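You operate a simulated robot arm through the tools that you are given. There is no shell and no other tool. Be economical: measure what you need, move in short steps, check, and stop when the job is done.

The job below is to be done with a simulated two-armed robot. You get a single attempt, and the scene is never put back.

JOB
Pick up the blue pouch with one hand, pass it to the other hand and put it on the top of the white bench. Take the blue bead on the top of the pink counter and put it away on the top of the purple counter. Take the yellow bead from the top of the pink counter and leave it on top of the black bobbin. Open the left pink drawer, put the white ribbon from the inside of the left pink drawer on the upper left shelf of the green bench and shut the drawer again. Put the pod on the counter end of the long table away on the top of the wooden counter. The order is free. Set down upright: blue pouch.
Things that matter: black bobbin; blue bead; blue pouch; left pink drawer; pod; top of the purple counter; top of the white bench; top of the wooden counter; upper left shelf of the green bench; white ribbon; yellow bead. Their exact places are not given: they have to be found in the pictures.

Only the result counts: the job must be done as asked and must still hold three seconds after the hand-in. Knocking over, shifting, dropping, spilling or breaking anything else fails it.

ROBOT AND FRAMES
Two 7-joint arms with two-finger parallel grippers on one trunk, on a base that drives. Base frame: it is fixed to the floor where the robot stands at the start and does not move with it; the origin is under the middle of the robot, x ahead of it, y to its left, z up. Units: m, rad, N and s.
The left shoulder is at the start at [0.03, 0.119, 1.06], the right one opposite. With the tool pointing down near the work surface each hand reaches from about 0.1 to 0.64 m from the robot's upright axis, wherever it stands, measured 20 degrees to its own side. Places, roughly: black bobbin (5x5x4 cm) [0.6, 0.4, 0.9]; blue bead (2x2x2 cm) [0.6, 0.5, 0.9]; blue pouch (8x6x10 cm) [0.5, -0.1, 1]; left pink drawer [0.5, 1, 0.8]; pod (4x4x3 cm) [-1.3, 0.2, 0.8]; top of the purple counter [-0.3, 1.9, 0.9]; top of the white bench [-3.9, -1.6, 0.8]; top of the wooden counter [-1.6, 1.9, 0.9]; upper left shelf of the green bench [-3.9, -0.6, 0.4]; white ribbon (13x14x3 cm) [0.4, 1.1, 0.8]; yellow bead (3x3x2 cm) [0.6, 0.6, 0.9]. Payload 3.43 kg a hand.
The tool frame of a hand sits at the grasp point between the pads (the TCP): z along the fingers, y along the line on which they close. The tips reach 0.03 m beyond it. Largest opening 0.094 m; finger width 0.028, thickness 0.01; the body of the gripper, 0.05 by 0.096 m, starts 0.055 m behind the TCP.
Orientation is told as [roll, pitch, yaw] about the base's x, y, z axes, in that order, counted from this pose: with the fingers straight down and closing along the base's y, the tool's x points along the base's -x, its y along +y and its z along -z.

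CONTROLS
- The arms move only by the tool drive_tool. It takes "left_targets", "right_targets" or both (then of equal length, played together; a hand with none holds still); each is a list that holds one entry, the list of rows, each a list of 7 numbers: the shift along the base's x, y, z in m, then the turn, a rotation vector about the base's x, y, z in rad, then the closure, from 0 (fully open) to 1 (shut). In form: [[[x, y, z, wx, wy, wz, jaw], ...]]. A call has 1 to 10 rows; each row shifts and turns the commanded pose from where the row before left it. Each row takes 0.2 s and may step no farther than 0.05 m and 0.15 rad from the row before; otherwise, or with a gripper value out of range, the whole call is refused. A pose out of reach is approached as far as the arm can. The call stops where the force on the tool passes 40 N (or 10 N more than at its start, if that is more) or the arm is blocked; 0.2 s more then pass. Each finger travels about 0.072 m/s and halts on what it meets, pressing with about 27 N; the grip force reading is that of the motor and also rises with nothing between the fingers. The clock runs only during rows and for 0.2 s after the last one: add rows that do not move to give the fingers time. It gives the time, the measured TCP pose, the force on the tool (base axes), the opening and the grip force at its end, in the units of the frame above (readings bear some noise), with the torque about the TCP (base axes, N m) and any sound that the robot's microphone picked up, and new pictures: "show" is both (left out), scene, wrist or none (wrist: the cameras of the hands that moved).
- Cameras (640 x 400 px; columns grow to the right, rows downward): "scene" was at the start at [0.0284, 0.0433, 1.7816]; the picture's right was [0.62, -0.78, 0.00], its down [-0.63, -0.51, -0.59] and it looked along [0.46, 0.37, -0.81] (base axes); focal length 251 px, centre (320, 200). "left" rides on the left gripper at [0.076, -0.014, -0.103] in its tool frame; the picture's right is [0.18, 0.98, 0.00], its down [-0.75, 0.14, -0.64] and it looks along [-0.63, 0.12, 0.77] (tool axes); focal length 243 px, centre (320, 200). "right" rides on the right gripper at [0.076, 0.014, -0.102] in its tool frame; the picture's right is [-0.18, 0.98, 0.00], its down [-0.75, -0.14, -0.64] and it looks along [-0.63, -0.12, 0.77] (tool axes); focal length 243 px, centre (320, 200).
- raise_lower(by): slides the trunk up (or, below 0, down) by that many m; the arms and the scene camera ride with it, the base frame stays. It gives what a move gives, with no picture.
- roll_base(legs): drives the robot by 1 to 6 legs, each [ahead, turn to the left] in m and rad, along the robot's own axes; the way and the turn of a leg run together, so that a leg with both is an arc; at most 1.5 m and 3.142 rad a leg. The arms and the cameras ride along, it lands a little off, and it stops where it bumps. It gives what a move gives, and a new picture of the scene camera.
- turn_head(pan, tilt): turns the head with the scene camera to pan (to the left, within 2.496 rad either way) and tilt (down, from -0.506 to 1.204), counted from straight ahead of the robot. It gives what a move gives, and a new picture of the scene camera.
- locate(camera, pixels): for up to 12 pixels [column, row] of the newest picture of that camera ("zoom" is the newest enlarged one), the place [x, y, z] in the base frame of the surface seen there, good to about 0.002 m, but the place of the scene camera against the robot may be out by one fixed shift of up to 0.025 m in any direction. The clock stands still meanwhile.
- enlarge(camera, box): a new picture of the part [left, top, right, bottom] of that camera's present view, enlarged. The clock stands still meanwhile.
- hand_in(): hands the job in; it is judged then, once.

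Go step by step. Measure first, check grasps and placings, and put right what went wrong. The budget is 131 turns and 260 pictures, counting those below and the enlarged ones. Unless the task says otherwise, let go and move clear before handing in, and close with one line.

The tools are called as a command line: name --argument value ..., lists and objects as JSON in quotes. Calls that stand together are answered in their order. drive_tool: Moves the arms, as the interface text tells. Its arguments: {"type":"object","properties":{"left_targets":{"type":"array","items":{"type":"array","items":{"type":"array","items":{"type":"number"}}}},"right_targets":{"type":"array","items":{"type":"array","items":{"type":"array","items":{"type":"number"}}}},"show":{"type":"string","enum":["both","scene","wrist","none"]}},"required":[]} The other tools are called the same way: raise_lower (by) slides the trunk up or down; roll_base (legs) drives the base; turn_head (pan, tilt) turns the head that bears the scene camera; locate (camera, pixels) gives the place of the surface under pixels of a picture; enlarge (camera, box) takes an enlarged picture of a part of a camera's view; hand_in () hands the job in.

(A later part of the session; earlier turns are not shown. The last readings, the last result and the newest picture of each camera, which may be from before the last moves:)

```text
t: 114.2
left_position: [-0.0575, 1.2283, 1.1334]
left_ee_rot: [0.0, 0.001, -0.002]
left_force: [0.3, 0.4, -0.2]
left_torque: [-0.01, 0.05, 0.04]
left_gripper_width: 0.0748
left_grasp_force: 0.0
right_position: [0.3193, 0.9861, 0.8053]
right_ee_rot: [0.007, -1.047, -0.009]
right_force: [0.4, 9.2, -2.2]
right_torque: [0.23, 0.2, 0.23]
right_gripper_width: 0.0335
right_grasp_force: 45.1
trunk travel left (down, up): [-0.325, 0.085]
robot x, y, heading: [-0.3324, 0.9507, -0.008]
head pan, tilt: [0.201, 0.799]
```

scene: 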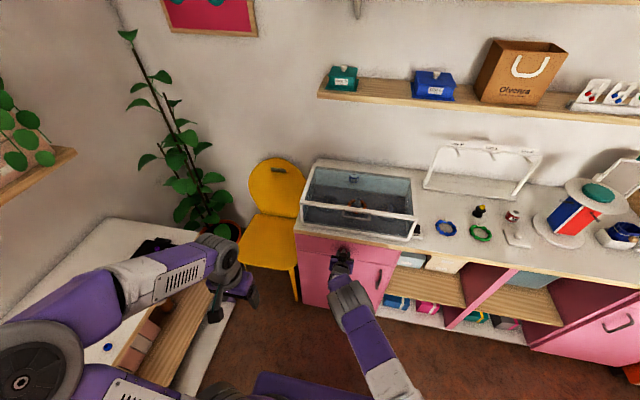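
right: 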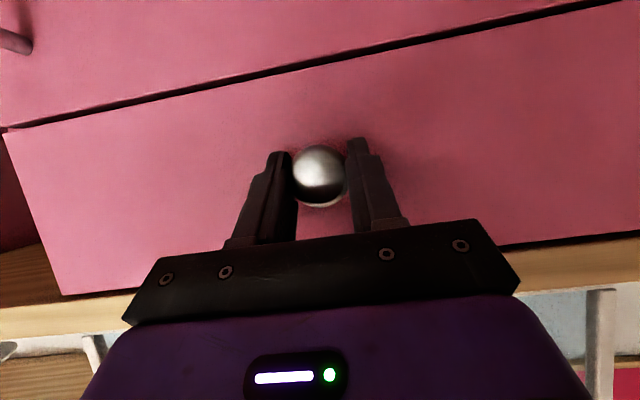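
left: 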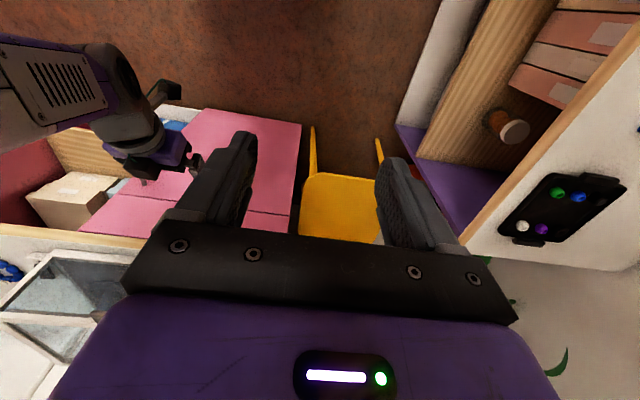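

The knob is gripped. I'll pull the drawer along -x.

drive_tool --right_targets '[[[-0.02, 0.001, 0, 0, 0, 0, 0.9], [-0.03, 0.001, 0, 0, 0, 0, 0.9], [-0.03, 0, 0, 0, 0, 0, 0.9], [-0.03, 0, 0, 0, 0, 0, 0.9], [-0.03, 0, 0, 0, 0, 0, 0.9], [-0.03, 0, 0, 0, 0, 0, 0.9], [-0.03, 0, 0, 0, 0, 0, 0.9]]]'

```text
t: 115.8
left_position: [-0.059, 1.227, 1.1327]
left_ee_rot: [-0.001, -0.001, -0.002]
left_force: [0.2, 0.0, 0.4]
left_torque: [-0.01, 0.0, 0.01]
left_gripper_width: 0.0755
left_grasp_force: 0.0
right_position: [0.117, 0.9868, 0.805]
right_ee_rot: [0.008, -1.051, -0.009]
right_force: [-0.3, 4.6, 7.4]
right_torque: [0.3, 0.79, 0.28]
right_gripper_width: 0.0333
right_grasp_force: 44.4
trunk travel left (down, up): [-0.325, 0.085]
robot x, y, heading: [-0.3354, 0.955, -0.002]
head pan, tilt: [0.201, 0.799]
```

scene: 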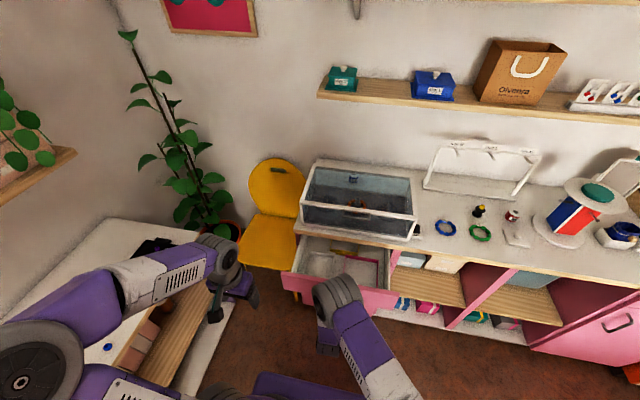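
right: 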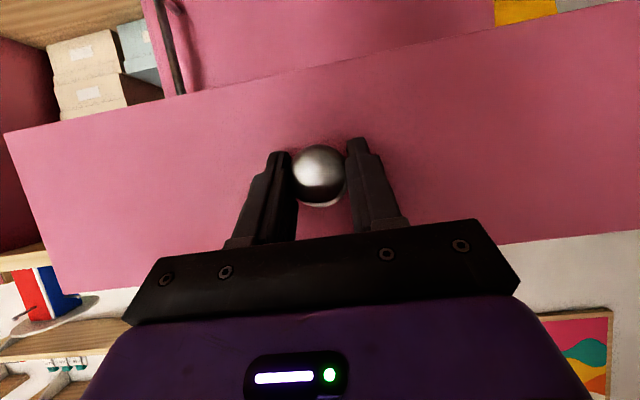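

The drawer is open by about 0.2 m. I'll look into it with an enlarged scene view.

enlarge --camera "scene" --box '[270, 220, 430, 320]'

drive_tool --left_targets '[[[0.04, -0.02, 0, 0, 0, 0, 0.0], [0.045, -0.02, 0, 0, 0, 0, 0], [0.02, -0.02, -0.02, 0, 0, 0, 0], [0, -0.02, -0.02, 0, 0, 0, 0], [0, -0.02, 0, 0, 0, 0, 0]]]' --show "wrist"

```text
4.00 times, centred on (350, 270) of scene
```

zoom: 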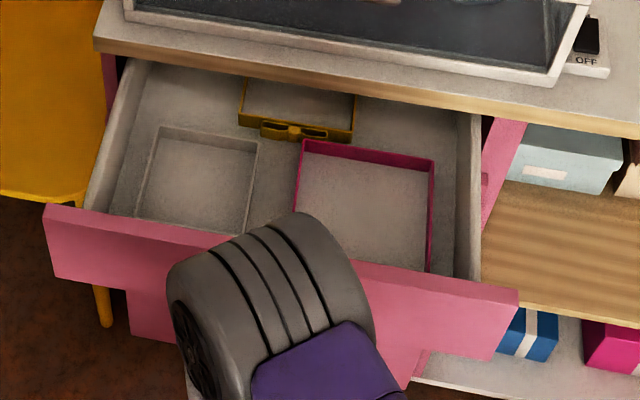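

```text
t: 117.0
left_position: [0.0454, 1.1274, 1.0924]
left_ee_rot: [0.001, -0.001, -0.006]
left_force: [0.3, -0.7, 0.3]
left_torque: [-0.01, -0.01, 0.02]
left_gripper_width: 0.094
left_grasp_force: 0.0
right_position: [0.1185, 0.9861, 0.8052]
right_ee_rot: [0.01, -1.053, -0.008]
right_force: [2.4, 3.6, 9.6]
right_torque: [0.24, -0.07, 0.32]
right_gripper_width: 0.0336
right_grasp_force: 44.7
trunk travel left (down, up): [-0.325, 0.085]
robot x, y, heading: [-0.335, 0.9544, -0.005]
head pan, tilt: [0.201, 0.799]
```

left: 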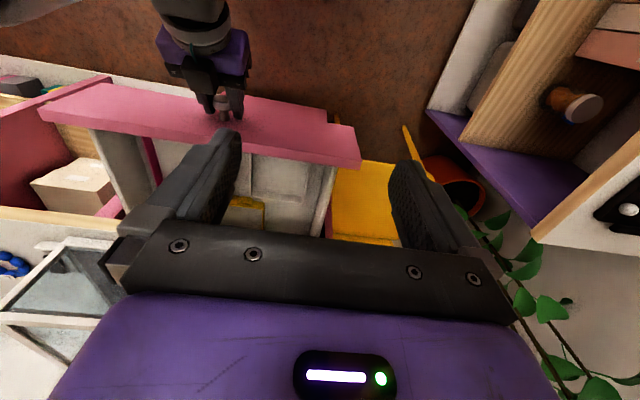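

The white square frame at (195,180) in the zoom looks like the 13x14 cm white ribbon. I'll move the left hand back and up for a proper view.

drive_tool --left_targets '[[[0.02, 0.0, 0.02, 0, 0, 0, 0.0], [0.03, 0.0, 0.0, 0, 0, 0, 0], [0.03, -0.02, 0, 0, 0, 0, 0], [0.02, -0.02, 0, 0, 0, 0, 0]]]' --show "both"

enlarge --camera "left" --box '[160, 60, 480, 260]'

```text
t: 118.0
left_position: [0.1475, 1.0878, 1.1099]
left_ee_rot: [0.0, 0.0, -0.002]
left_force: [-0.5, -0.7, -0.2]
left_torque: [0.02, -0.01, -0.03]
left_gripper_width: 0.0936
left_grasp_force: 0.0
right_position: [0.119, 0.9861, 0.807]
right_ee_rot: [0.008, -1.051, -0.009]
right_force: [1.2, 4.6, 11.2]
right_torque: [0.3, -0.3, 0.46]
right_gripper_width: 0.0336
right_grasp_force: 45.7
trunk travel left (down, up): [-0.325, 0.085]
robot x, y, heading: [-0.3321, 0.9531, -0.003]
head pan, tilt: [0.201, 0.799]
```

scene: 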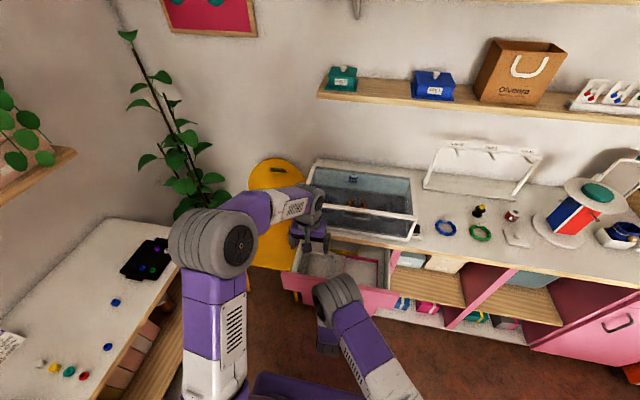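
left: 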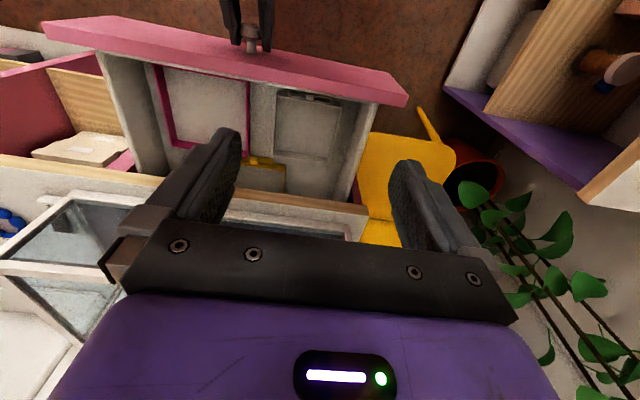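

```text
2.00 times, centred on (320, 160) of left
```

zoom: 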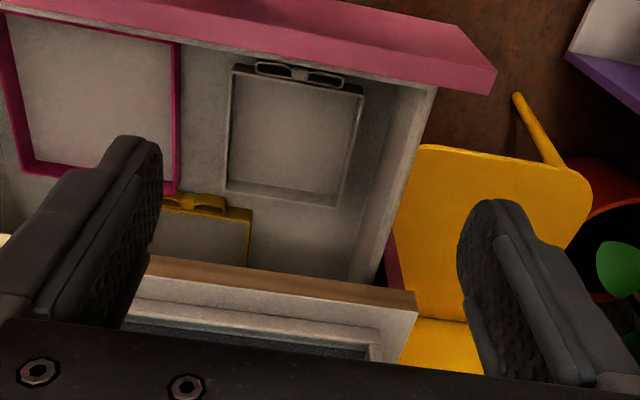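

locate --camera "zoom" --pixels '[[290, 130], [330, 230], [228, 130], [362, 140], [280, 195], [295, 72], [235, 75], [362, 92], [210, 110], [395, 150], [350, 30], [425, 62]]'

enlarge --camera "left" --box '[250, 80, 370, 180]'

```text
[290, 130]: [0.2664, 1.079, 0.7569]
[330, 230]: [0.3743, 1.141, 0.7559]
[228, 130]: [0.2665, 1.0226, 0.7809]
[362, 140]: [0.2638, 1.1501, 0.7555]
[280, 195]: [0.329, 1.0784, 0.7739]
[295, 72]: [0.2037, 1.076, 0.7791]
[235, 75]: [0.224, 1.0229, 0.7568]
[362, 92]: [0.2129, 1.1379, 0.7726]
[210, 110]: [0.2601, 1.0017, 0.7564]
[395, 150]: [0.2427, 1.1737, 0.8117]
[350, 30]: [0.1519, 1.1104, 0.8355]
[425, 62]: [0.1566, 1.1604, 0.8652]
```

```text
4.00 times, centred on (310, 130) of left
```

zoom: 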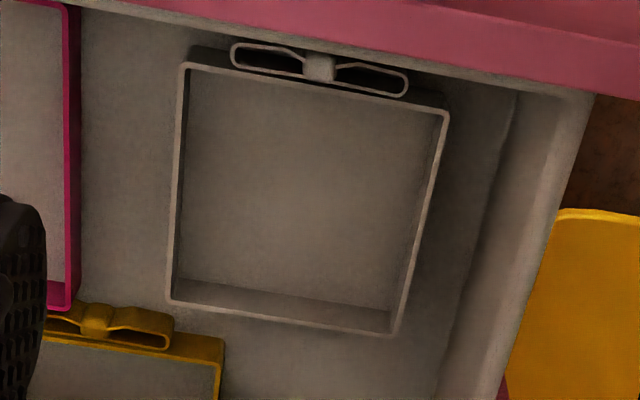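

locate --camera "zoom" --pixels '[[184, 67], [446, 115], [394, 332], [169, 299], [175, 180], [173, 230], [423, 215], [280, 318], [320, 67], [235, 55], [407, 85], [490, 60]]'

```text
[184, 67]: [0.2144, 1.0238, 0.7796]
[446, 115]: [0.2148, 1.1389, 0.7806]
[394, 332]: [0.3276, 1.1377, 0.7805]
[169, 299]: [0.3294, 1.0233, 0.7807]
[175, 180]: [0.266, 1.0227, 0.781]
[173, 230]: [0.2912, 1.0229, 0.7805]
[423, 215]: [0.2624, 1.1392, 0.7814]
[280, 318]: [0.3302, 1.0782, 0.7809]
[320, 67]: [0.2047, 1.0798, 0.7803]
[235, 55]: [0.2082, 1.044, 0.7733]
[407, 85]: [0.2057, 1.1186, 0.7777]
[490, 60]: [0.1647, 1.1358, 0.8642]
```

The white ribbon is a thin band, x 0.214–0.330 and y 1.023–1.139, with its walls from floor 0.7565 up to 0.781. I'll grip its right wall (y=1.023) with the left hand tilted about 0.4 rad forward; first I'll hover above it and check the pink neighbour.

drive_tool --left_targets '[[[0.02, -0.01, -0.02, 0, -0.1, 0, 0.5], [0.02, -0.01, -0.03, 0, -0.1, 0, 0.575], [0.025, -0.015, -0.04, 0, -0.1, 0, 0.575], [0.025, -0.015, -0.04, 0, -0.1, 0, 0.575], [0.025, -0.0148, -0.04, 0, 0, 0, 0.575], [0.008, 0, -0.04, 0, 0, 0, 0.575], [0, 0, -0.03, 0, 0, 0, 0.575], [0, 0, 0, 0, 0, 0, 0.575]]]' --show "both"

enlarge --camera "left" --box '[200, 40, 440, 240]'

```text
t: 119.8
left_position: [0.271, 1.0231, 0.8736]
left_ee_rot: [0.002, -0.401, -0.003]
left_force: [0.1, -0.1, -0.2]
left_torque: [0.02, 0.01, 0.01]
left_gripper_width: 0.0399
left_grasp_force: 0.0
right_position: [0.1168, 0.9862, 0.8061]
right_ee_rot: [0.006, -1.052, -0.008]
right_force: [0.6, 6.3, 12.6]
right_torque: [0.09, -0.13, 0.02]
right_gripper_width: 0.0333
right_grasp_force: 45.0
trunk travel left (down, up): [-0.325, 0.085]
robot x, y, heading: [-0.3322, 0.956, -0.003]
head pan, tilt: [0.201, 0.799]
```

scene: 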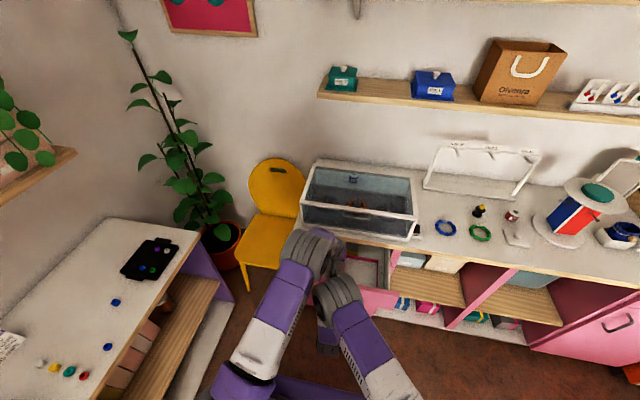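
left: 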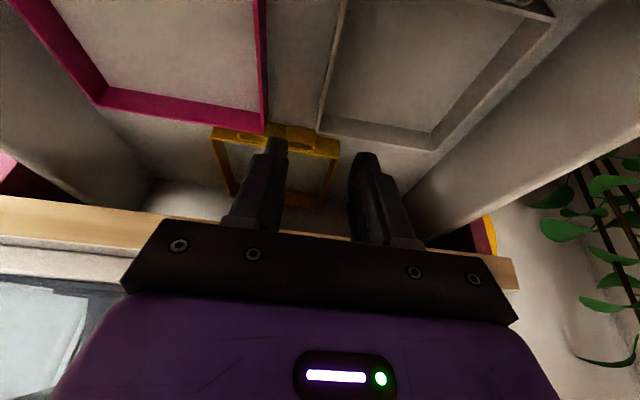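

```text
2.00 times, centred on (320, 140) of left
```

zoom: 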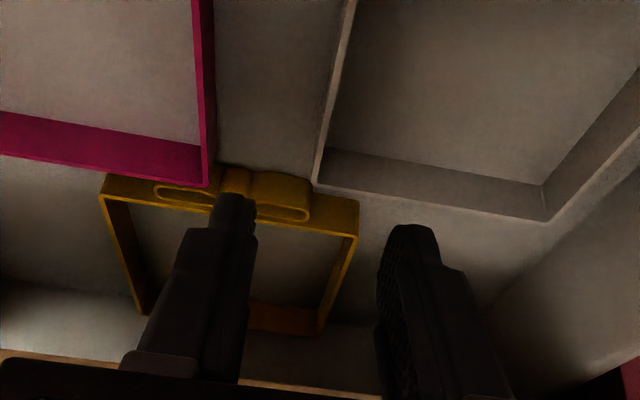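

locate --camera "zoom" --pixels '[[205, 180], [207, 100], [203, 20], [316, 180], [335, 100], [345, 30], [305, 185], [545, 215], [330, 165], [160, 180]]'

```text
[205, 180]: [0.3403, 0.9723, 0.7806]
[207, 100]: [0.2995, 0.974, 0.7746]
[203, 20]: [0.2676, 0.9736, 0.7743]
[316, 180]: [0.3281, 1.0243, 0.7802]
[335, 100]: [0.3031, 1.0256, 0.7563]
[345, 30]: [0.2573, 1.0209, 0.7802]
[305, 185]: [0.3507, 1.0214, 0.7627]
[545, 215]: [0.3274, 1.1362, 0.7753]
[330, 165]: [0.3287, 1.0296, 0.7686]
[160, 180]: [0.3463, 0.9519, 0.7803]
```

The pink tray edge is at y=0.973, leaving room. I'll descend to z 0.793 and pinch the wall.

drive_tool --left_targets '[[[0.002, 0, -0.03, 0, 0, 0, 0.575], [0, 0, -0.03, 0, 0, 0, 0.575], [0, 0, -0.0205, 0, 0, 0, 0.575], [0, 0, 0, 0, 0, 0, 0.575]]]' --show "wrist"

enlarge --camera "left" --box '[200, 40, 440, 240]'

```text
t: 120.2
left_position: [0.2752, 1.0242, 0.8571]
left_ee_rot: [-0.003, -0.41, 0.006]
left_force: [1.4, -1.1, -0.3]
left_torque: [0.0, 0.03, -0.02]
left_gripper_width: 0.0402
left_grasp_force: 0.0
right_position: [0.1198, 0.9859, 0.8044]
right_ee_rot: [0.007, -1.06, 0.001]
right_force: [-0.8, 3.0, 8.5]
right_torque: [-0.4, 0.38, -0.19]
right_gripper_width: 0.0335
right_grasp_force: 45.2
trunk travel left (down, up): [-0.325, 0.085]
robot x, y, heading: [-0.3304, 0.9541, -0.009]
head pan, tilt: [0.201, 0.799]
stopped in row 2 (right hand): the force on the tool passed its limit at 50 N (the readings are from after the stop); the commanded pose is now the measured one
```

left: 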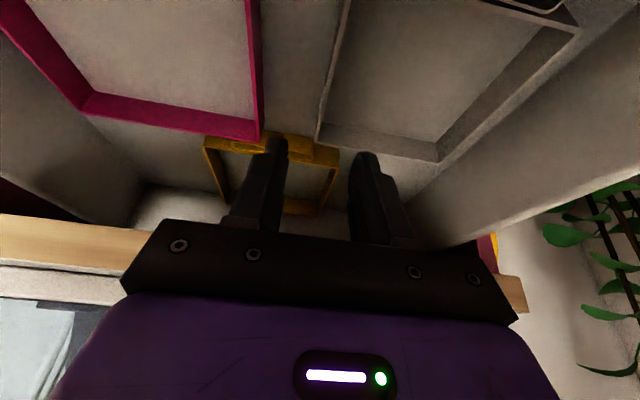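

```text
2.00 times, centred on (320, 140) of left
```

zoom: 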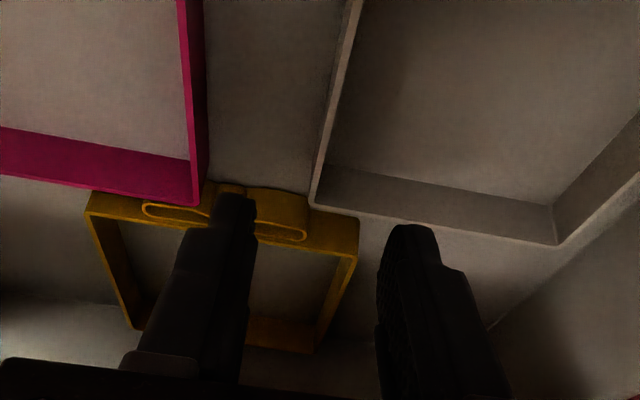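

The right hand registered 50 N because the wrists touched. I'll raise the left hand, then release the knob and back the right hand away.

drive_tool --left_targets '[[[0, 0.01, 0.03, 0, 0, 0, 0.575], [0, 0.01, 0.04, 0, 0, 0, 0.575], [0, 0.01, 0.04, 0, 0, 0, 0.575]]]' --show "none"

drive_tool --right_targets '[[[0, 0, 0, 0, 0, 0, 0.2], [0, 0, 0, 0, 0, 0, 0.2], [-0.03, 0, 0.0, 0, 0, 0, 0.2], [-0.03, -0.02, 0, 0, 0, 0, 0.2], [-0.02, -0.04, 0, 0, 0, 0, 0.2], [0, -0.05, 0, 0, 0, 0, 0.2], [0, -0.05, 0, 0, 0, 0, 0.2]]]' --show "both"

```text
t: 121.0
left_position: [0.276, 1.0544, 0.967]
left_ee_rot: [-0.005, -0.411, 0.004]
left_force: [-0.4, 0.6, -1.1]
left_torque: [-0.01, 0.0, 0.02]
left_gripper_width: 0.0399
left_grasp_force: 0.1
right_position: [0.117, 0.9856, 0.8043]
right_ee_rot: [0.005, -1.057, 0.001]
right_force: [-1.4, 3.4, 7.0]
right_torque: [-0.1, -0.73, -0.11]
right_gripper_width: 0.0334
right_grasp_force: 45.3
trunk travel left (down, up): [-0.325, 0.085]
robot x, y, heading: [-0.3308, 0.9564, -0.003]
head pan, tilt: [0.201, 0.799]
```

```text
t: 122.6
left_position: [0.2771, 1.0532, 0.966]
left_ee_rot: [-0.004, -0.411, 0.004]
left_force: [0.2, 0.2, 1.1]
left_torque: [-0.01, 0.02, -0.03]
left_gripper_width: 0.0398
left_grasp_force: 0.0
right_position: [0.0399, 0.8257, 0.8014]
right_ee_rot: [0.009, -1.055, -0.004]
right_force: [-0.5, -0.5, 0.2]
right_torque: [0.02, -0.01, 0.0]
right_gripper_width: 0.075
right_grasp_force: 0.1
trunk travel left (down, up): [-0.325, 0.085]
robot x, y, heading: [-0.3314, 0.9565, -0.004]
head pan, tilt: [0.201, 0.799]
```

scene: 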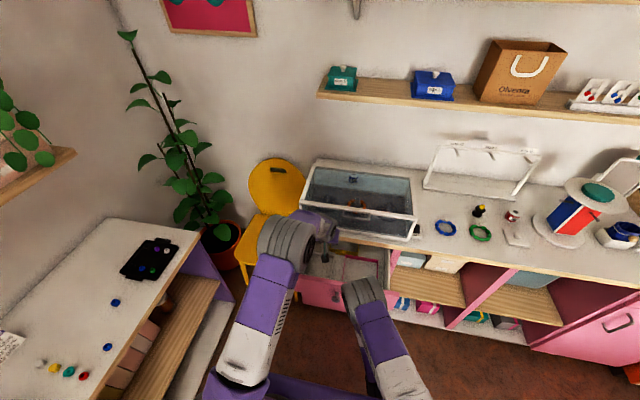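
right: 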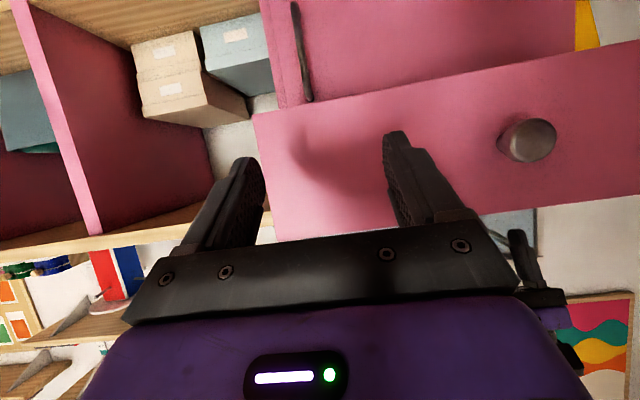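

The right hand is clear and the drawer is still open. Now the left hand goes down to the wall again.

drive_tool --left_targets '[[[0, -0.015, -0.03, 0, 0.01, 0, 0.575], [-0.002, -0.0155, -0.04, 0, 0, 0, 0.575], [-0.002, 0, -0.04, 0, 0, 0, 0.575], [0, 0, -0.04, 0, 0, 0, 0.575], [0, 0, -0.023, 0, 0, 0, 0.575], [0, 0, 0, 0, 0, 0, 0.575]]]' --right_targets '[[[-0.02, -0.03, 0, 0, 0, 0, 0.2], [-0.02, -0.03, 0, 0, 0, 0, 0.2], [0, -0.03, 0, 0, 0, 0, 0.2], [0, 0, 0, 0, 0, 0, 0.2], [0, 0, 0, 0, 0, 0, 0.2], [0, 0, 0, 0, 0, 0, 0.2]]]' --show "wrist"

enlarge --camera "left" --box '[200, 40, 440, 240]'

```text
t: 123.7
left_position: [0.2736, 1.0219, 0.8141]
left_ee_rot: [-0.005, -0.403, 0.004]
left_force: [0.4, -0.5, -0.1]
left_torque: [0.02, 0.01, 0.0]
left_gripper_width: 0.0399
left_grasp_force: 0.1
right_position: [-0.0022, 0.7368, 0.8046]
right_ee_rot: [0.007, -1.057, 0.001]
right_force: [0.4, -0.5, -0.4]
right_torque: [-0.02, 0.02, 0.04]
right_gripper_width: 0.0751
right_grasp_force: 0.1
trunk travel left (down, up): [-0.325, 0.085]
robot x, y, heading: [-0.3356, 0.9518, 0.001]
head pan, tilt: [0.201, 0.799]
stopped in row 5 (left hand): the force on the tool passed its limit at 50 N (the readings are from after the stop); the commanded pose is now the measured one
```

right: 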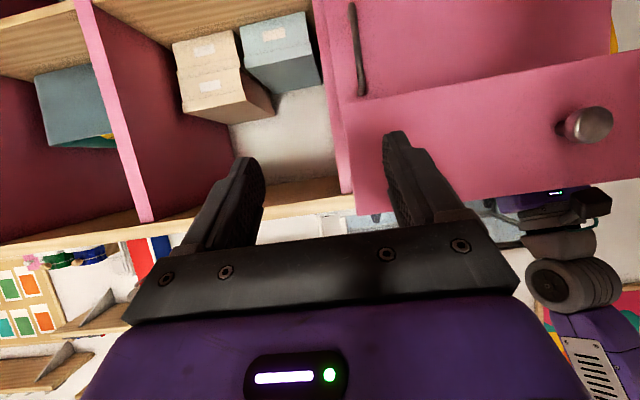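
left: 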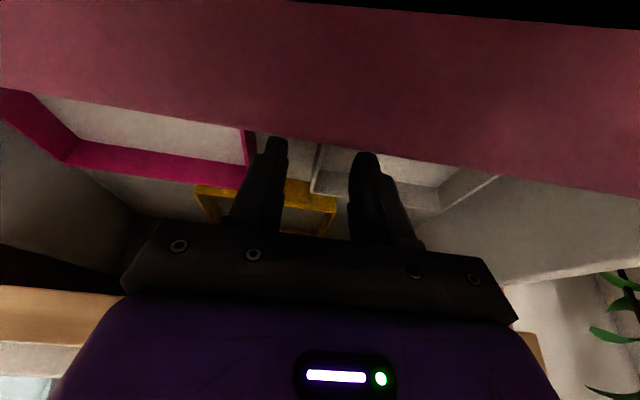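

```text
2.00 times, centred on (320, 140) of left
```

zoom: 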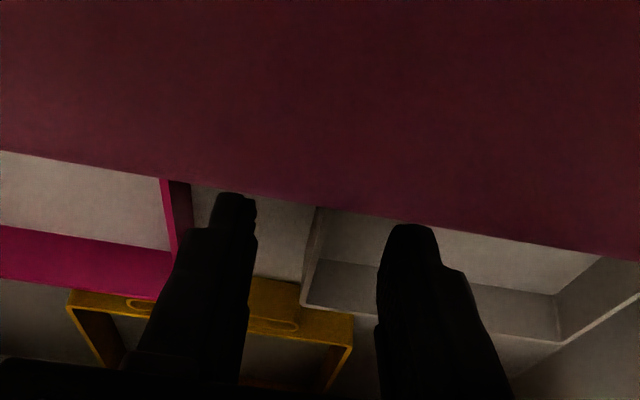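

Something under the tilted hand, around the camera mount, touched the drawer front. I'll raise the hand, straighten it to vertical, and grip mid-wall at x≈0.265.

drive_tool --left_targets '[[[0, 0, 0.05, 0, 0, 0, 0.575], [0, 0, 0.05, 0, 0.1, 0, 0.575], [0, 0, 0, 0, 0.15, 0, 0.575], [-0.0086, 0.0006, 0, 0, 0.153, 0, 0.575], [0, 0, 0, 0.005, 0, 0, 0.575]]]' --show "both"

```text
refused: row 4 steps farther than a row can; nothing moved
```

drive_tool --left_targets '[[[0, 0, 0.05, 0, 0, 0, 0.575], [0, 0, 0.05, 0, 0.12, 0, 0.575], [0, 0, 0, 0, 0.14, 0, 0.575], [-0.0086, 0.0006, 0, 0, 0.143, 0, 0.575], [0, 0, 0, 0.005, 0, 0, 0.575]]]' --show "both"

enlarge --camera "left" --box '[200, 40, 440, 240]'

```text
t: 124.9
left_position: [0.2644, 1.023, 0.9143]
left_ee_rot: [0.002, 0.001, 0.003]
left_force: [0.1, -0.7, 0.1]
left_torque: [0.01, 0.01, -0.04]
left_gripper_width: 0.04
left_grasp_force: 0.1
right_position: [-0.0025, 0.7363, 0.804]
right_ee_rot: [0.007, -1.055, -0.001]
right_force: [0.3, -0.7, 0.2]
right_torque: [0.04, 0.02, 0.01]
right_gripper_width: 0.075
right_grasp_force: 0.0
trunk travel left (down, up): [-0.325, 0.085]
robot x, y, heading: [-0.3317, 0.9521, -0.005]
head pan, tilt: [0.201, 0.799]
```

scene: 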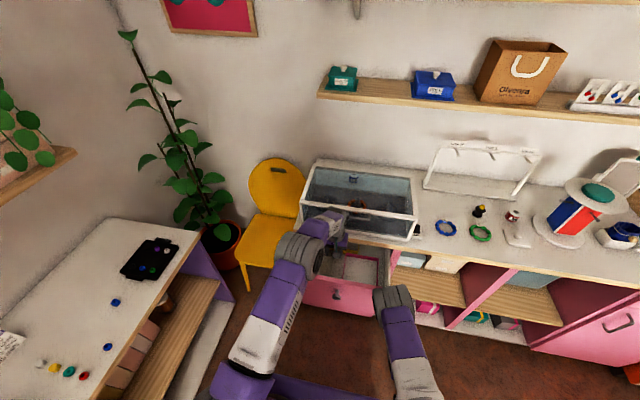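
left: 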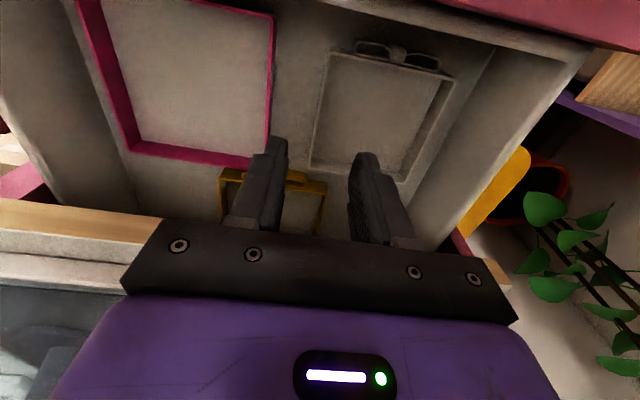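

```text
2.00 times, centred on (320, 140) of left
```

zoom: 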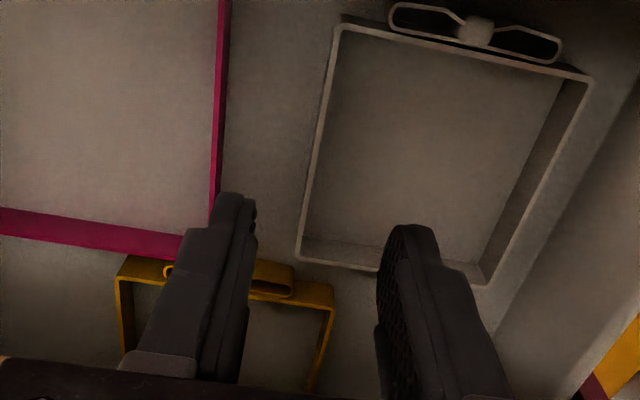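

locate --camera "zoom" --pixels '[[298, 255], [318, 130], [337, 32], [590, 80], [212, 210], [482, 283]]'

```text
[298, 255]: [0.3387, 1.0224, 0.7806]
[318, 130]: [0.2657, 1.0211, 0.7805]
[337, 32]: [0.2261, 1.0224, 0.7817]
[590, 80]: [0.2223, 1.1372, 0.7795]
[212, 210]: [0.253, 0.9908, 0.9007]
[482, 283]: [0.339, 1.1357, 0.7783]
```

The drawer shifted in by 9 mm; the wall is at y=1.022. I'll descend vertically.

drive_tool --left_targets '[[[0.006, -0.001, -0.04, 0, 0, 0, 0.575], [0, 0, -0.04, 0, 0, 0, 0.575], [0, 0, -0.03, 0, 0, 0, 0.575], [0, 0, -0.013, 0, 0, 0, 0.575], [0, 0, 0, 0, 0, 0, 0.575]]]' --show "wrist"

enlarge --camera "left" --box '[200, 40, 440, 240]'

```text
t: 126.1
left_position: [0.2711, 1.0207, 0.789]
left_ee_rot: [0.002, -0.002, 0.004]
left_force: [-0.5, -0.1, -0.3]
left_torque: [0.0, 0.03, 0.0]
left_gripper_width: 0.0401
left_grasp_force: 0.0
right_position: [-0.0025, 0.7375, 0.8044]
right_ee_rot: [0.006, -1.055, -0.003]
right_force: [0.1, 0.1, 0.0]
right_torque: [0.02, 0.0, -0.02]
right_gripper_width: 0.0754
right_grasp_force: 0.0
trunk travel left (down, up): [-0.325, 0.085]
robot x, y, heading: [-0.3331, 0.9525, -0.002]
head pan, tilt: [0.201, 0.799]
```

left: 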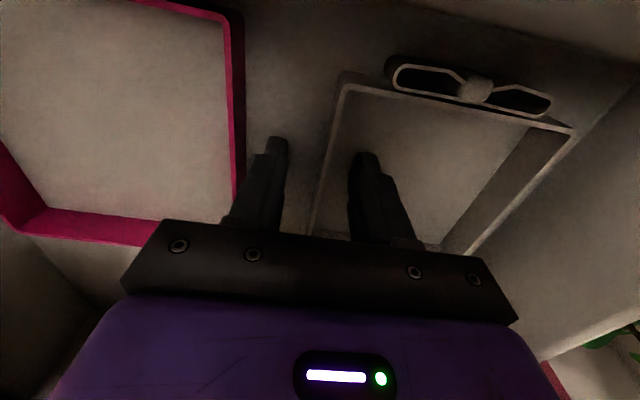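

```text
2.00 times, centred on (320, 140) of left
```

zoom: 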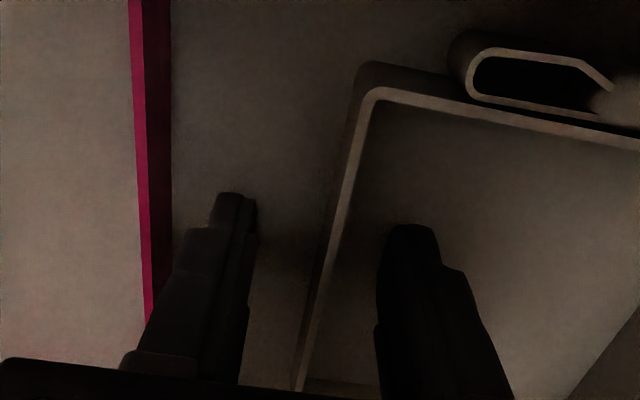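

The wall runs between the fingers with no contact. I'll close on it and lift.

drive_tool --left_targets '[[[0, 0, 0, 0, 0, 0, 0.8], [0, 0, 0, 0, 0, 0, 1], [0, 0, 0, 0, 0, 0, 1], [0, 0, 0, 0, 0, 0, 1], [0, 0, 0.02, 0, 0, 0, 1], [0, 0, 0.03, 0, 0, 0, 1], [0, 0, 0.04, 0, 0, 0, 1], [0, 0, 0.04, 0, 0, 0, 1], [0, 0, 0.04, 0, 0, 0, 1]]]' --show "both"

```text
t: 128.1
left_position: [0.2696, 1.0211, 0.9602]
left_ee_rot: [0.003, 0.0, 0.004]
left_force: [-0.5, -0.8, 0.3]
left_torque: [-0.01, -0.04, -0.01]
left_gripper_width: 0.0014
left_grasp_force: 27.1
right_position: [-0.0021, 0.7383, 0.8023]
right_ee_rot: [0.008, -1.057, -0.001]
right_force: [-0.4, -0.4, 0.1]
right_torque: [-0.04, 0.03, -0.01]
right_gripper_width: 0.0753
right_grasp_force: 0.0
trunk travel left (down, up): [-0.325, 0.085]
robot x, y, heading: [-0.3336, 0.9553, -0.001]
head pan, tilt: [0.201, 0.799]
```

scene: 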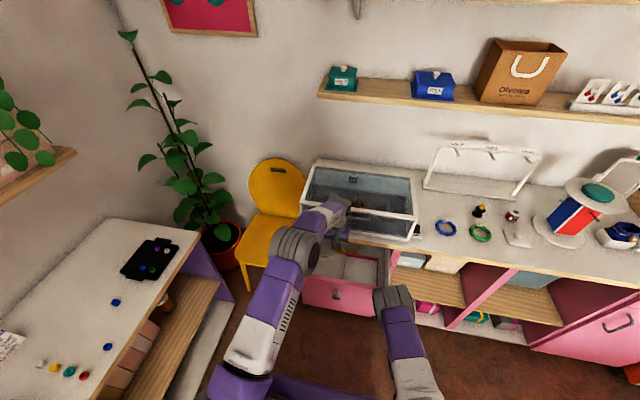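
left: 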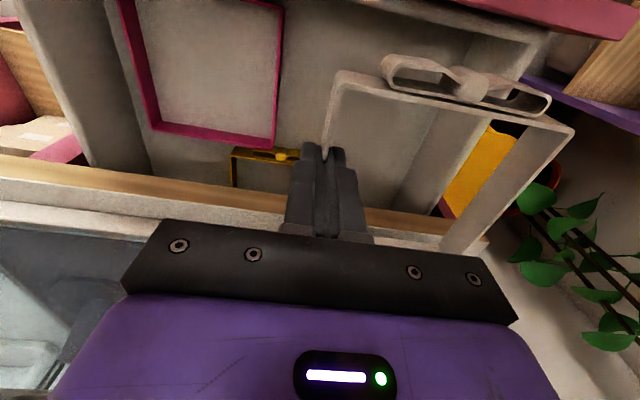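

The ribbon is held level. I'll retract it back and up, clear of the right arm.

drive_tool --left_targets '[[[-0.03, 0, 0.03, 0, 0, 0, 1], [-0.035, 0.02, 0.03, 0, 0, 0, 1], [-0.035, 0.03, 0.01, 0, 0, 0, 1], [-0.035, 0.03, 0.01, 0, 0, 0, 1], [-0.035, 0.03, 0.0, 0, 0, 0, 1], [-0.035, 0.03, 0.0, 0, 0, 0, 1], [-0.035, 0.03, 0.0, 0, 0, 0, 1]]]' --show "none"

drive_tool --right_targets '[[[0, 0.045, 0, 0, 0, 0, 1], [0, 0.045, 0, 0, 0, 0, 1], [0, 0.045, 0, 0, 0, 0, 1], [0, 0.045, 0, 0, 0, 0, 1], [0.03, 0.015, 0, 0, 0, 0, 1], [0.04, 0, 0, 0, 0, 0, 1], [0, 0, 0, 0, 0, 0, 1]]]' --show "both"

```text
refused: row 2 steps farther than a row can; nothing moved
```

```text
t: 129.7
left_position: [0.2699, 1.0213, 0.9583]
left_ee_rot: [0.005, 0.001, 0.003]
left_force: [0.2, 0.5, -1.2]
left_torque: [-0.03, 0.0, -0.03]
left_gripper_width: 0.0013
left_grasp_force: 27.2
right_position: [0.0663, 0.9318, 0.8022]
right_ee_rot: [0.005, -1.056, 0.001]
right_force: [-1.4, -0.3, -0.5]
right_torque: [0.03, -0.04, 0.03]
right_gripper_width: 0.0
right_grasp_force: 26.9
trunk travel left (down, up): [-0.325, 0.085]
robot x, y, heading: [-0.3324, 0.9486, -0.001]
head pan, tilt: [0.201, 0.799]
```

scene: 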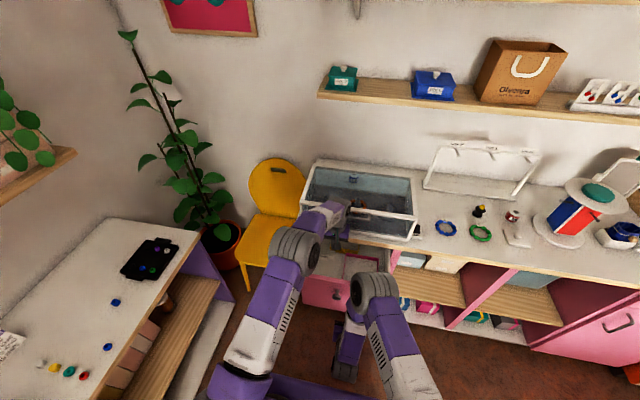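
right: 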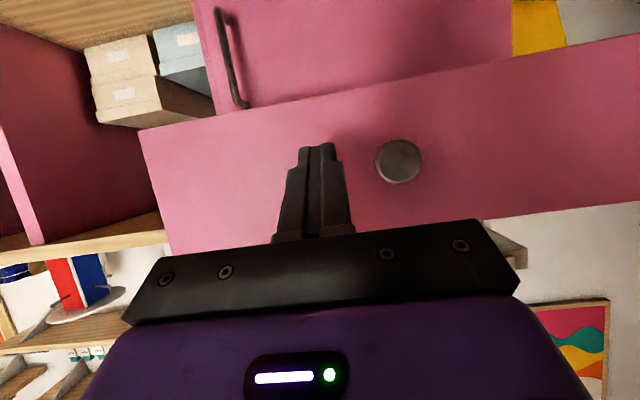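

The left retract was refused while the right move ran without harm. I'll retry the left with smaller steps, going up first.

drive_tool --left_targets '[[[0, 0.01, 0.04, 0, 0, 0, 1], [-0.02, 0.02, 0.03, 0, 0, 0, 1], [-0.03, 0.03, 0.01, 0, 0, 0, 1], [-0.03, 0.03, 0.01, 0, 0, 0, 1], [-0.03, 0.03, 0.0, 0, 0, 0, 1], [-0.03, 0.03, 0.0, 0, 0, 0, 1], [-0.03, 0.03, 0.0, 0, 0, 0, 1], [-0.03, 0, 0.0, 0, 0, 0, 1]]]' --show "scene"

```text
t: 131.5
left_position: [0.0698, 1.2005, 1.0471]
left_ee_rot: [0.004, -0.002, 0.0]
left_force: [0.1, -0.1, -0.3]
left_torque: [-0.05, -0.02, -0.04]
left_gripper_width: 0.001
left_grasp_force: 26.3
right_position: [0.0659, 0.9297, 0.8028]
right_ee_rot: [0.007, -1.059, -0.003]
right_force: [0.1, 0.6, 0.9]
right_torque: [-0.01, -0.04, -0.01]
right_gripper_width: 0.0
right_grasp_force: 27.4
trunk travel left (down, up): [-0.325, 0.085]
robot x, y, heading: [-0.3337, 0.9542, -0.003]
head pan, tilt: [0.201, 0.799]
```

scene: 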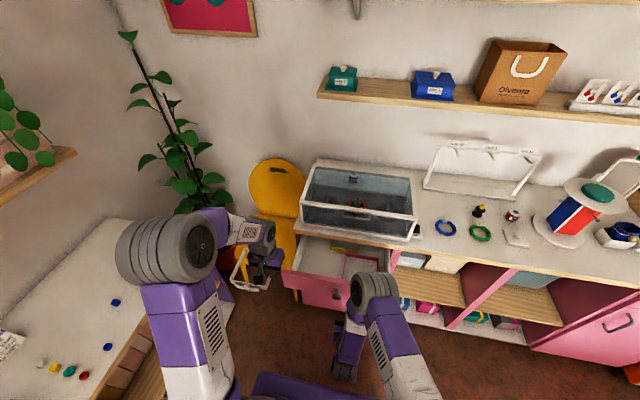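

The ribbon is clear. Now I'll push the drawer shut with the closed right fingers.

drive_tool --right_targets '[[[0.03, 0.01, 0, 0, 0, 0, 1], [0.03, 0, 0, 0, 0, 0, 1], [0.03, 0, 0, 0, 0, 0, 1], [0.03, 0, 0, 0, 0, 0, 1], [0.03, 0, 0, 0, 0, 0, 1], [0.03, 0, 0, 0, 0, 0, 1], [0.03, 0, 0, 0, 0, 0, 1], [0.03, 0, 0, 0, 0, 0, 1], [0.015, 0, 0, 0, 0, 0, 1], [0.01, 0, 0, 0, 0, 0, 1]]]' --show "both"

```text
t: 133.7
left_position: [0.0666, 1.1995, 1.0503]
left_ee_rot: [0.003, -0.003, 0.002]
left_force: [-0.3, 1.2, -0.5]
left_torque: [-0.02, -0.01, -0.04]
left_gripper_width: 0.0015
left_grasp_force: 26.4
right_position: [0.3206, 0.9431, 0.7991]
right_ee_rot: [0.008, -1.04, -0.002]
right_force: [-26.8, -1.3, 11.0]
right_torque: [0.01, -0.19, -0.08]
right_gripper_width: 0.0
right_grasp_force: 27.2
trunk travel left (down, up): [-0.325, 0.085]
robot x, y, heading: [-0.3371, 0.953, -0.001]
head pan, tilt: [0.201, 0.799]
stopped in row 10 (right hand): the force on the tool passed its limit at 56 N (the readings are from after the stop); the commanded pose is now the measured one
```

scene: 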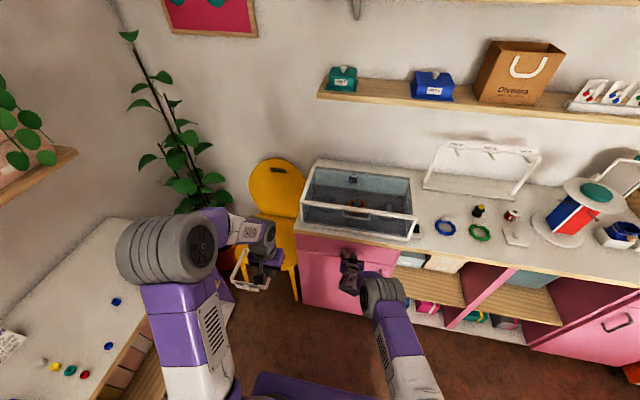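
right: 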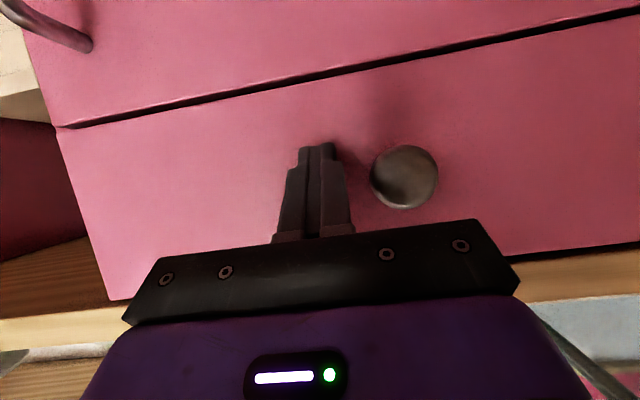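

locate --camera "right" --pixels '[[200, 180], [500, 150], [200, 60], [450, 40], [400, 175]]'

drive_tool --right_targets '[[[-0.03, -0.02, 0, 0, 0, 0, 0.8], [-0.03, -0.03, 0, 0, 0, 0, 0.5], [-0.04, -0.02, 0.01, 0, 0.15, 0, 0.2], [-0.04, -0.01, 0.02, 0, 0.15, 0, 0.2], [-0.04, -0.01, 0.02, 0, 0.15, 0, 0.2], [-0.04, -0.01, 0.02, 0, 0.15, 0, 0.2], [-0.04, 0, 0.02, 0, 0.15, 0, 0.2], [-0.04, 0, 0.02, 0, 0.15, 0, 0.2], [-0.02, 0, 0.04, 0, 0.15, 0, 0.2]]]' --show "none"

turn_head --pan 2.45 --tilt 0.45

```text
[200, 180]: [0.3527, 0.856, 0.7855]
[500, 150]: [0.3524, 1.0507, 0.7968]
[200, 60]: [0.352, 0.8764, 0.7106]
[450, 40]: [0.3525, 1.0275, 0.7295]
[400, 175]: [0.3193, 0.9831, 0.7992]
```

```text
t: 135.7
left_position: [0.0684, 1.202, 1.0466]
left_ee_rot: [0.001, -0.003, 0.006]
left_force: [-0.2, -0.6, -0.1]
left_torque: [-0.02, 0.01, 0.01]
left_gripper_width: 0.0015
left_grasp_force: 26.9
right_position: [0.0045, 0.8408, 0.9503]
right_ee_rot: [0.004, 0.008, -0.002]
right_force: [-0.3, -0.3, 0.6]
right_torque: [0.0, -0.02, 0.01]
right_gripper_width: 0.0752
right_grasp_force: 0.0
trunk travel left (down, up): [-0.325, 0.085]
robot x, y, heading: [-0.3343, 0.949, -0.003]
head pan, tilt: [0.201, 0.799]
```

```text
t: 137.8
left_position: [0.0688, 1.2005, 1.0479]
left_ee_rot: [0.004, 0.0, 0.004]
left_force: [0.1, -0.4, 0.2]
left_torque: [0.02, -0.01, -0.01]
left_gripper_width: 0.0015
left_grasp_force: 26.4
right_position: [0.0055, 0.8409, 0.9484]
right_ee_rot: [0.007, 0.008, 0.001]
right_force: [0.3, -0.5, -0.4]
right_torque: [-0.01, -0.01, 0.0]
right_gripper_width: 0.0749
right_grasp_force: 0.1
trunk travel left (down, up): [-0.325, 0.085]
robot x, y, heading: [-0.3314, 0.9584, -0.002]
head pan, tilt: [2.45, 0.45]
```

scene: 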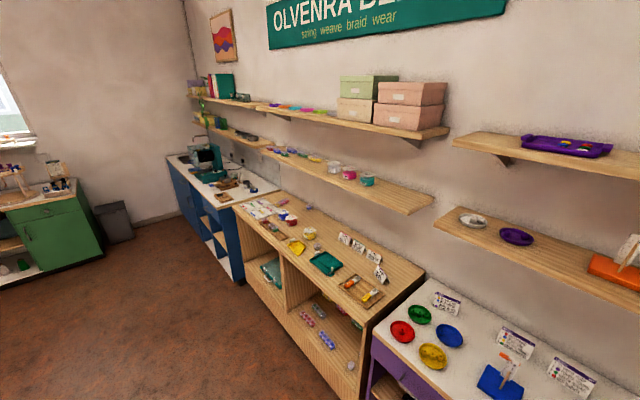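

The drawer is flush (panel and door both at x=0.3525). For shelf placing I need a tilted grip on the ribbon, so I'll set it briefly on the free end of the long table and regrip. Driving there now.

roll_base --legs '[[0, -2.942], [1.19, 0], [0, 1.373]]'

turn_head --pan 0.1 --tilt 0.85

```text
t: 153.9
left_position: [-1.1987, 0.2631, 1.0474]
left_ee_rot: [0.002, -0.001, -1.505]
left_force: [0.0, -0.1, -0.4]
left_torque: [0.0, 0.02, 0.02]
left_gripper_width: 0.0016
left_grasp_force: 27.1
right_position: [-1.5601, 0.3031, 0.9495]
right_ee_rot: [0.005, 0.008, -1.509]
right_force: [-0.9, 0.3, 0.0]
right_torque: [-0.02, 0.03, -0.02]
right_gripper_width: 0.0753
right_grasp_force: 0.1
trunk travel left (down, up): [-0.325, 0.085]
robot x, y, heading: [-1.4708, 0.6503, -1.515]
head pan, tilt: [2.45, 0.45]
```

scene: 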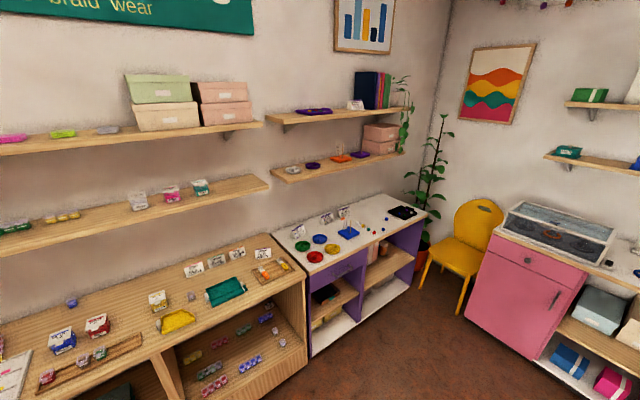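

```text
t: 156.0
left_position: [-1.1966, 0.2613, 1.0475]
left_ee_rot: [0.003, 0.001, -1.507]
left_force: [0.6, 0.0, 0.3]
left_torque: [0.01, 0.02, 0.06]
left_gripper_width: 0.0014
left_grasp_force: 26.1
right_position: [-1.5609, 0.3029, 0.9489]
right_ee_rot: [0.005, 0.007, -1.509]
right_force: [-0.4, -0.9, -0.1]
right_torque: [0.02, -0.01, -0.04]
right_gripper_width: 0.0749
right_grasp_force: 0.1
trunk travel left (down, up): [-0.325, 0.085]
robot x, y, heading: [-1.4681, 0.6521, -1.508]
head pan, tilt: [0.099, 0.85]
```

scene: 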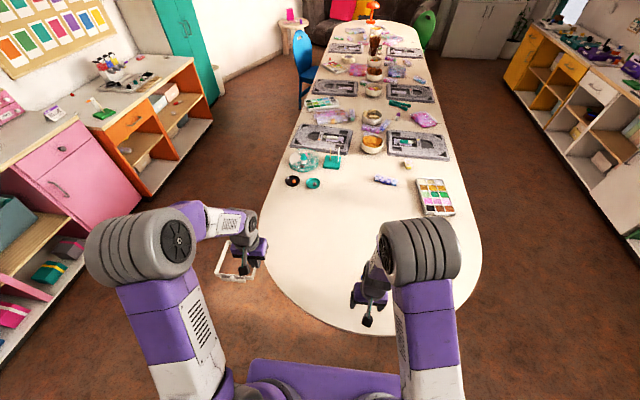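

locate --camera "scene" --pixels '[[270, 285], [290, 308], [330, 325], [320, 290], [310, 270], [300, 250], [345, 260], [395, 325], [345, 280], [265, 240]]'

```text
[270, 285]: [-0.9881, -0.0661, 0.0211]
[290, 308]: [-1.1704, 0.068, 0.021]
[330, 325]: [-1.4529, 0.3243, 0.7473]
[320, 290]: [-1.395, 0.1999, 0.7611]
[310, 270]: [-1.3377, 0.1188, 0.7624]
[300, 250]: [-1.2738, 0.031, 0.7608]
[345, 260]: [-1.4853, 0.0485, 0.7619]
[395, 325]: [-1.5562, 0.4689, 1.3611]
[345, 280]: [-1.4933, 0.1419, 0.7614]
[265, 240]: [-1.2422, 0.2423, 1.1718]
```

I'll bring the ribbon over the clear table area near (-1.39,0.08) and pull the right hand back.

drive_tool --left_targets '[[[-0.03, -0.028, -0.02, 0, 0, 0, 1], [-0.03, -0.028, -0.02, 0, 0, 0, 1], [-0.03, -0.028, -0.02, 0, 0, 0, 1], [-0.03, -0.028, -0.02, 0, 0, 0, 1], [-0.03, -0.028, -0.02, 0, 0, 0, 1], [-0.03, -0.028, -0.02, 0, 0, 0, 1], [-0.013, -0.012, -0.03, 0, 0, 0, 1], [0, 0, 0, 0, 0, 0, 1]]]' --right_targets '[[[-0.03, 0.03, 0.02, 0, 0, 0, 0], [-0.03, 0.03, 0.02, 0, 0, 0, 0], [-0.03, 0.03, 0.02, 0, 0, 0, 0], [0, 0.02, 0.02, 0, 0, 0, 0], [0, 0, 0.02, 0, 0, 0, 0], [0, 0, 0, 0, 0, 0, 0], [0, 0, 0, 0, 0, 0, 0], [0, 0, 0, 0, 0, 0, 0]]]' --show "both"

locate --camera "left" --pixels '[[320, 60], [250, 130], [400, 130], [520, 130], [450, 150]]'

```text
t: 157.8
left_position: [-1.3889, 0.0833, 0.8967]
left_ee_rot: [0.002, -0.001, -1.506]
left_force: [-0.2, 0.5, 0.5]
left_torque: [-0.01, -0.01, 0.0]
left_gripper_width: 0.0016
left_grasp_force: 27.4
right_position: [-1.6525, 0.3686, 1.0514]
right_ee_rot: [0.006, 0.007, -1.508]
right_force: [-0.6, 0.1, -0.6]
right_torque: [0.0, -0.02, -0.01]
right_gripper_width: 0.0938
right_grasp_force: 0.1
right hand out of reach, approached as far as the arm can: row 3, 4
trunk travel left (down, up): [-0.325, 0.085]
robot x, y, heading: [-1.4658, 0.6511, -1.512]
head pan, tilt: [0.099, 0.85]
```

scene: 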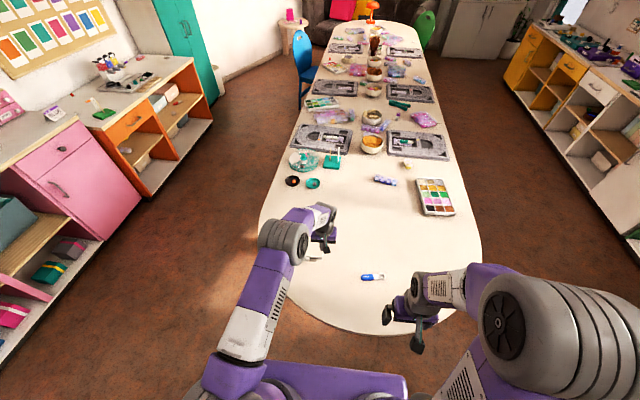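
right: 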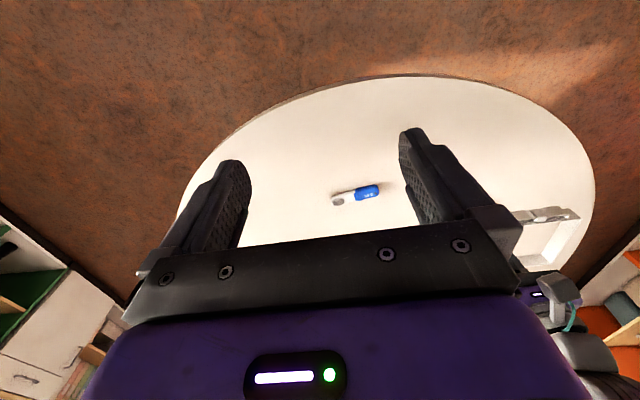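
left: 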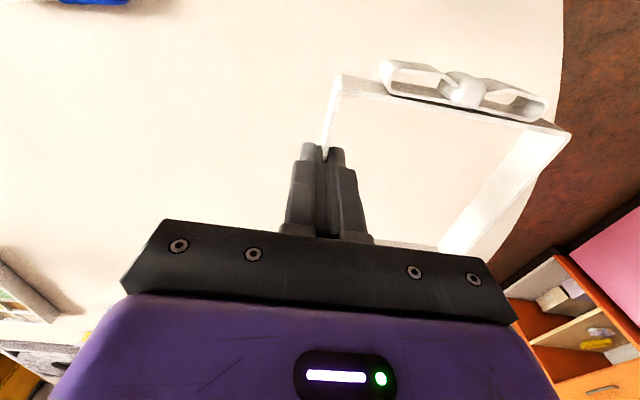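

```text
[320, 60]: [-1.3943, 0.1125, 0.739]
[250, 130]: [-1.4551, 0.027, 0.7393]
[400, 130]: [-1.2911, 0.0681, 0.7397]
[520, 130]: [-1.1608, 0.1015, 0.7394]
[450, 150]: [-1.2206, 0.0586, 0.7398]
```

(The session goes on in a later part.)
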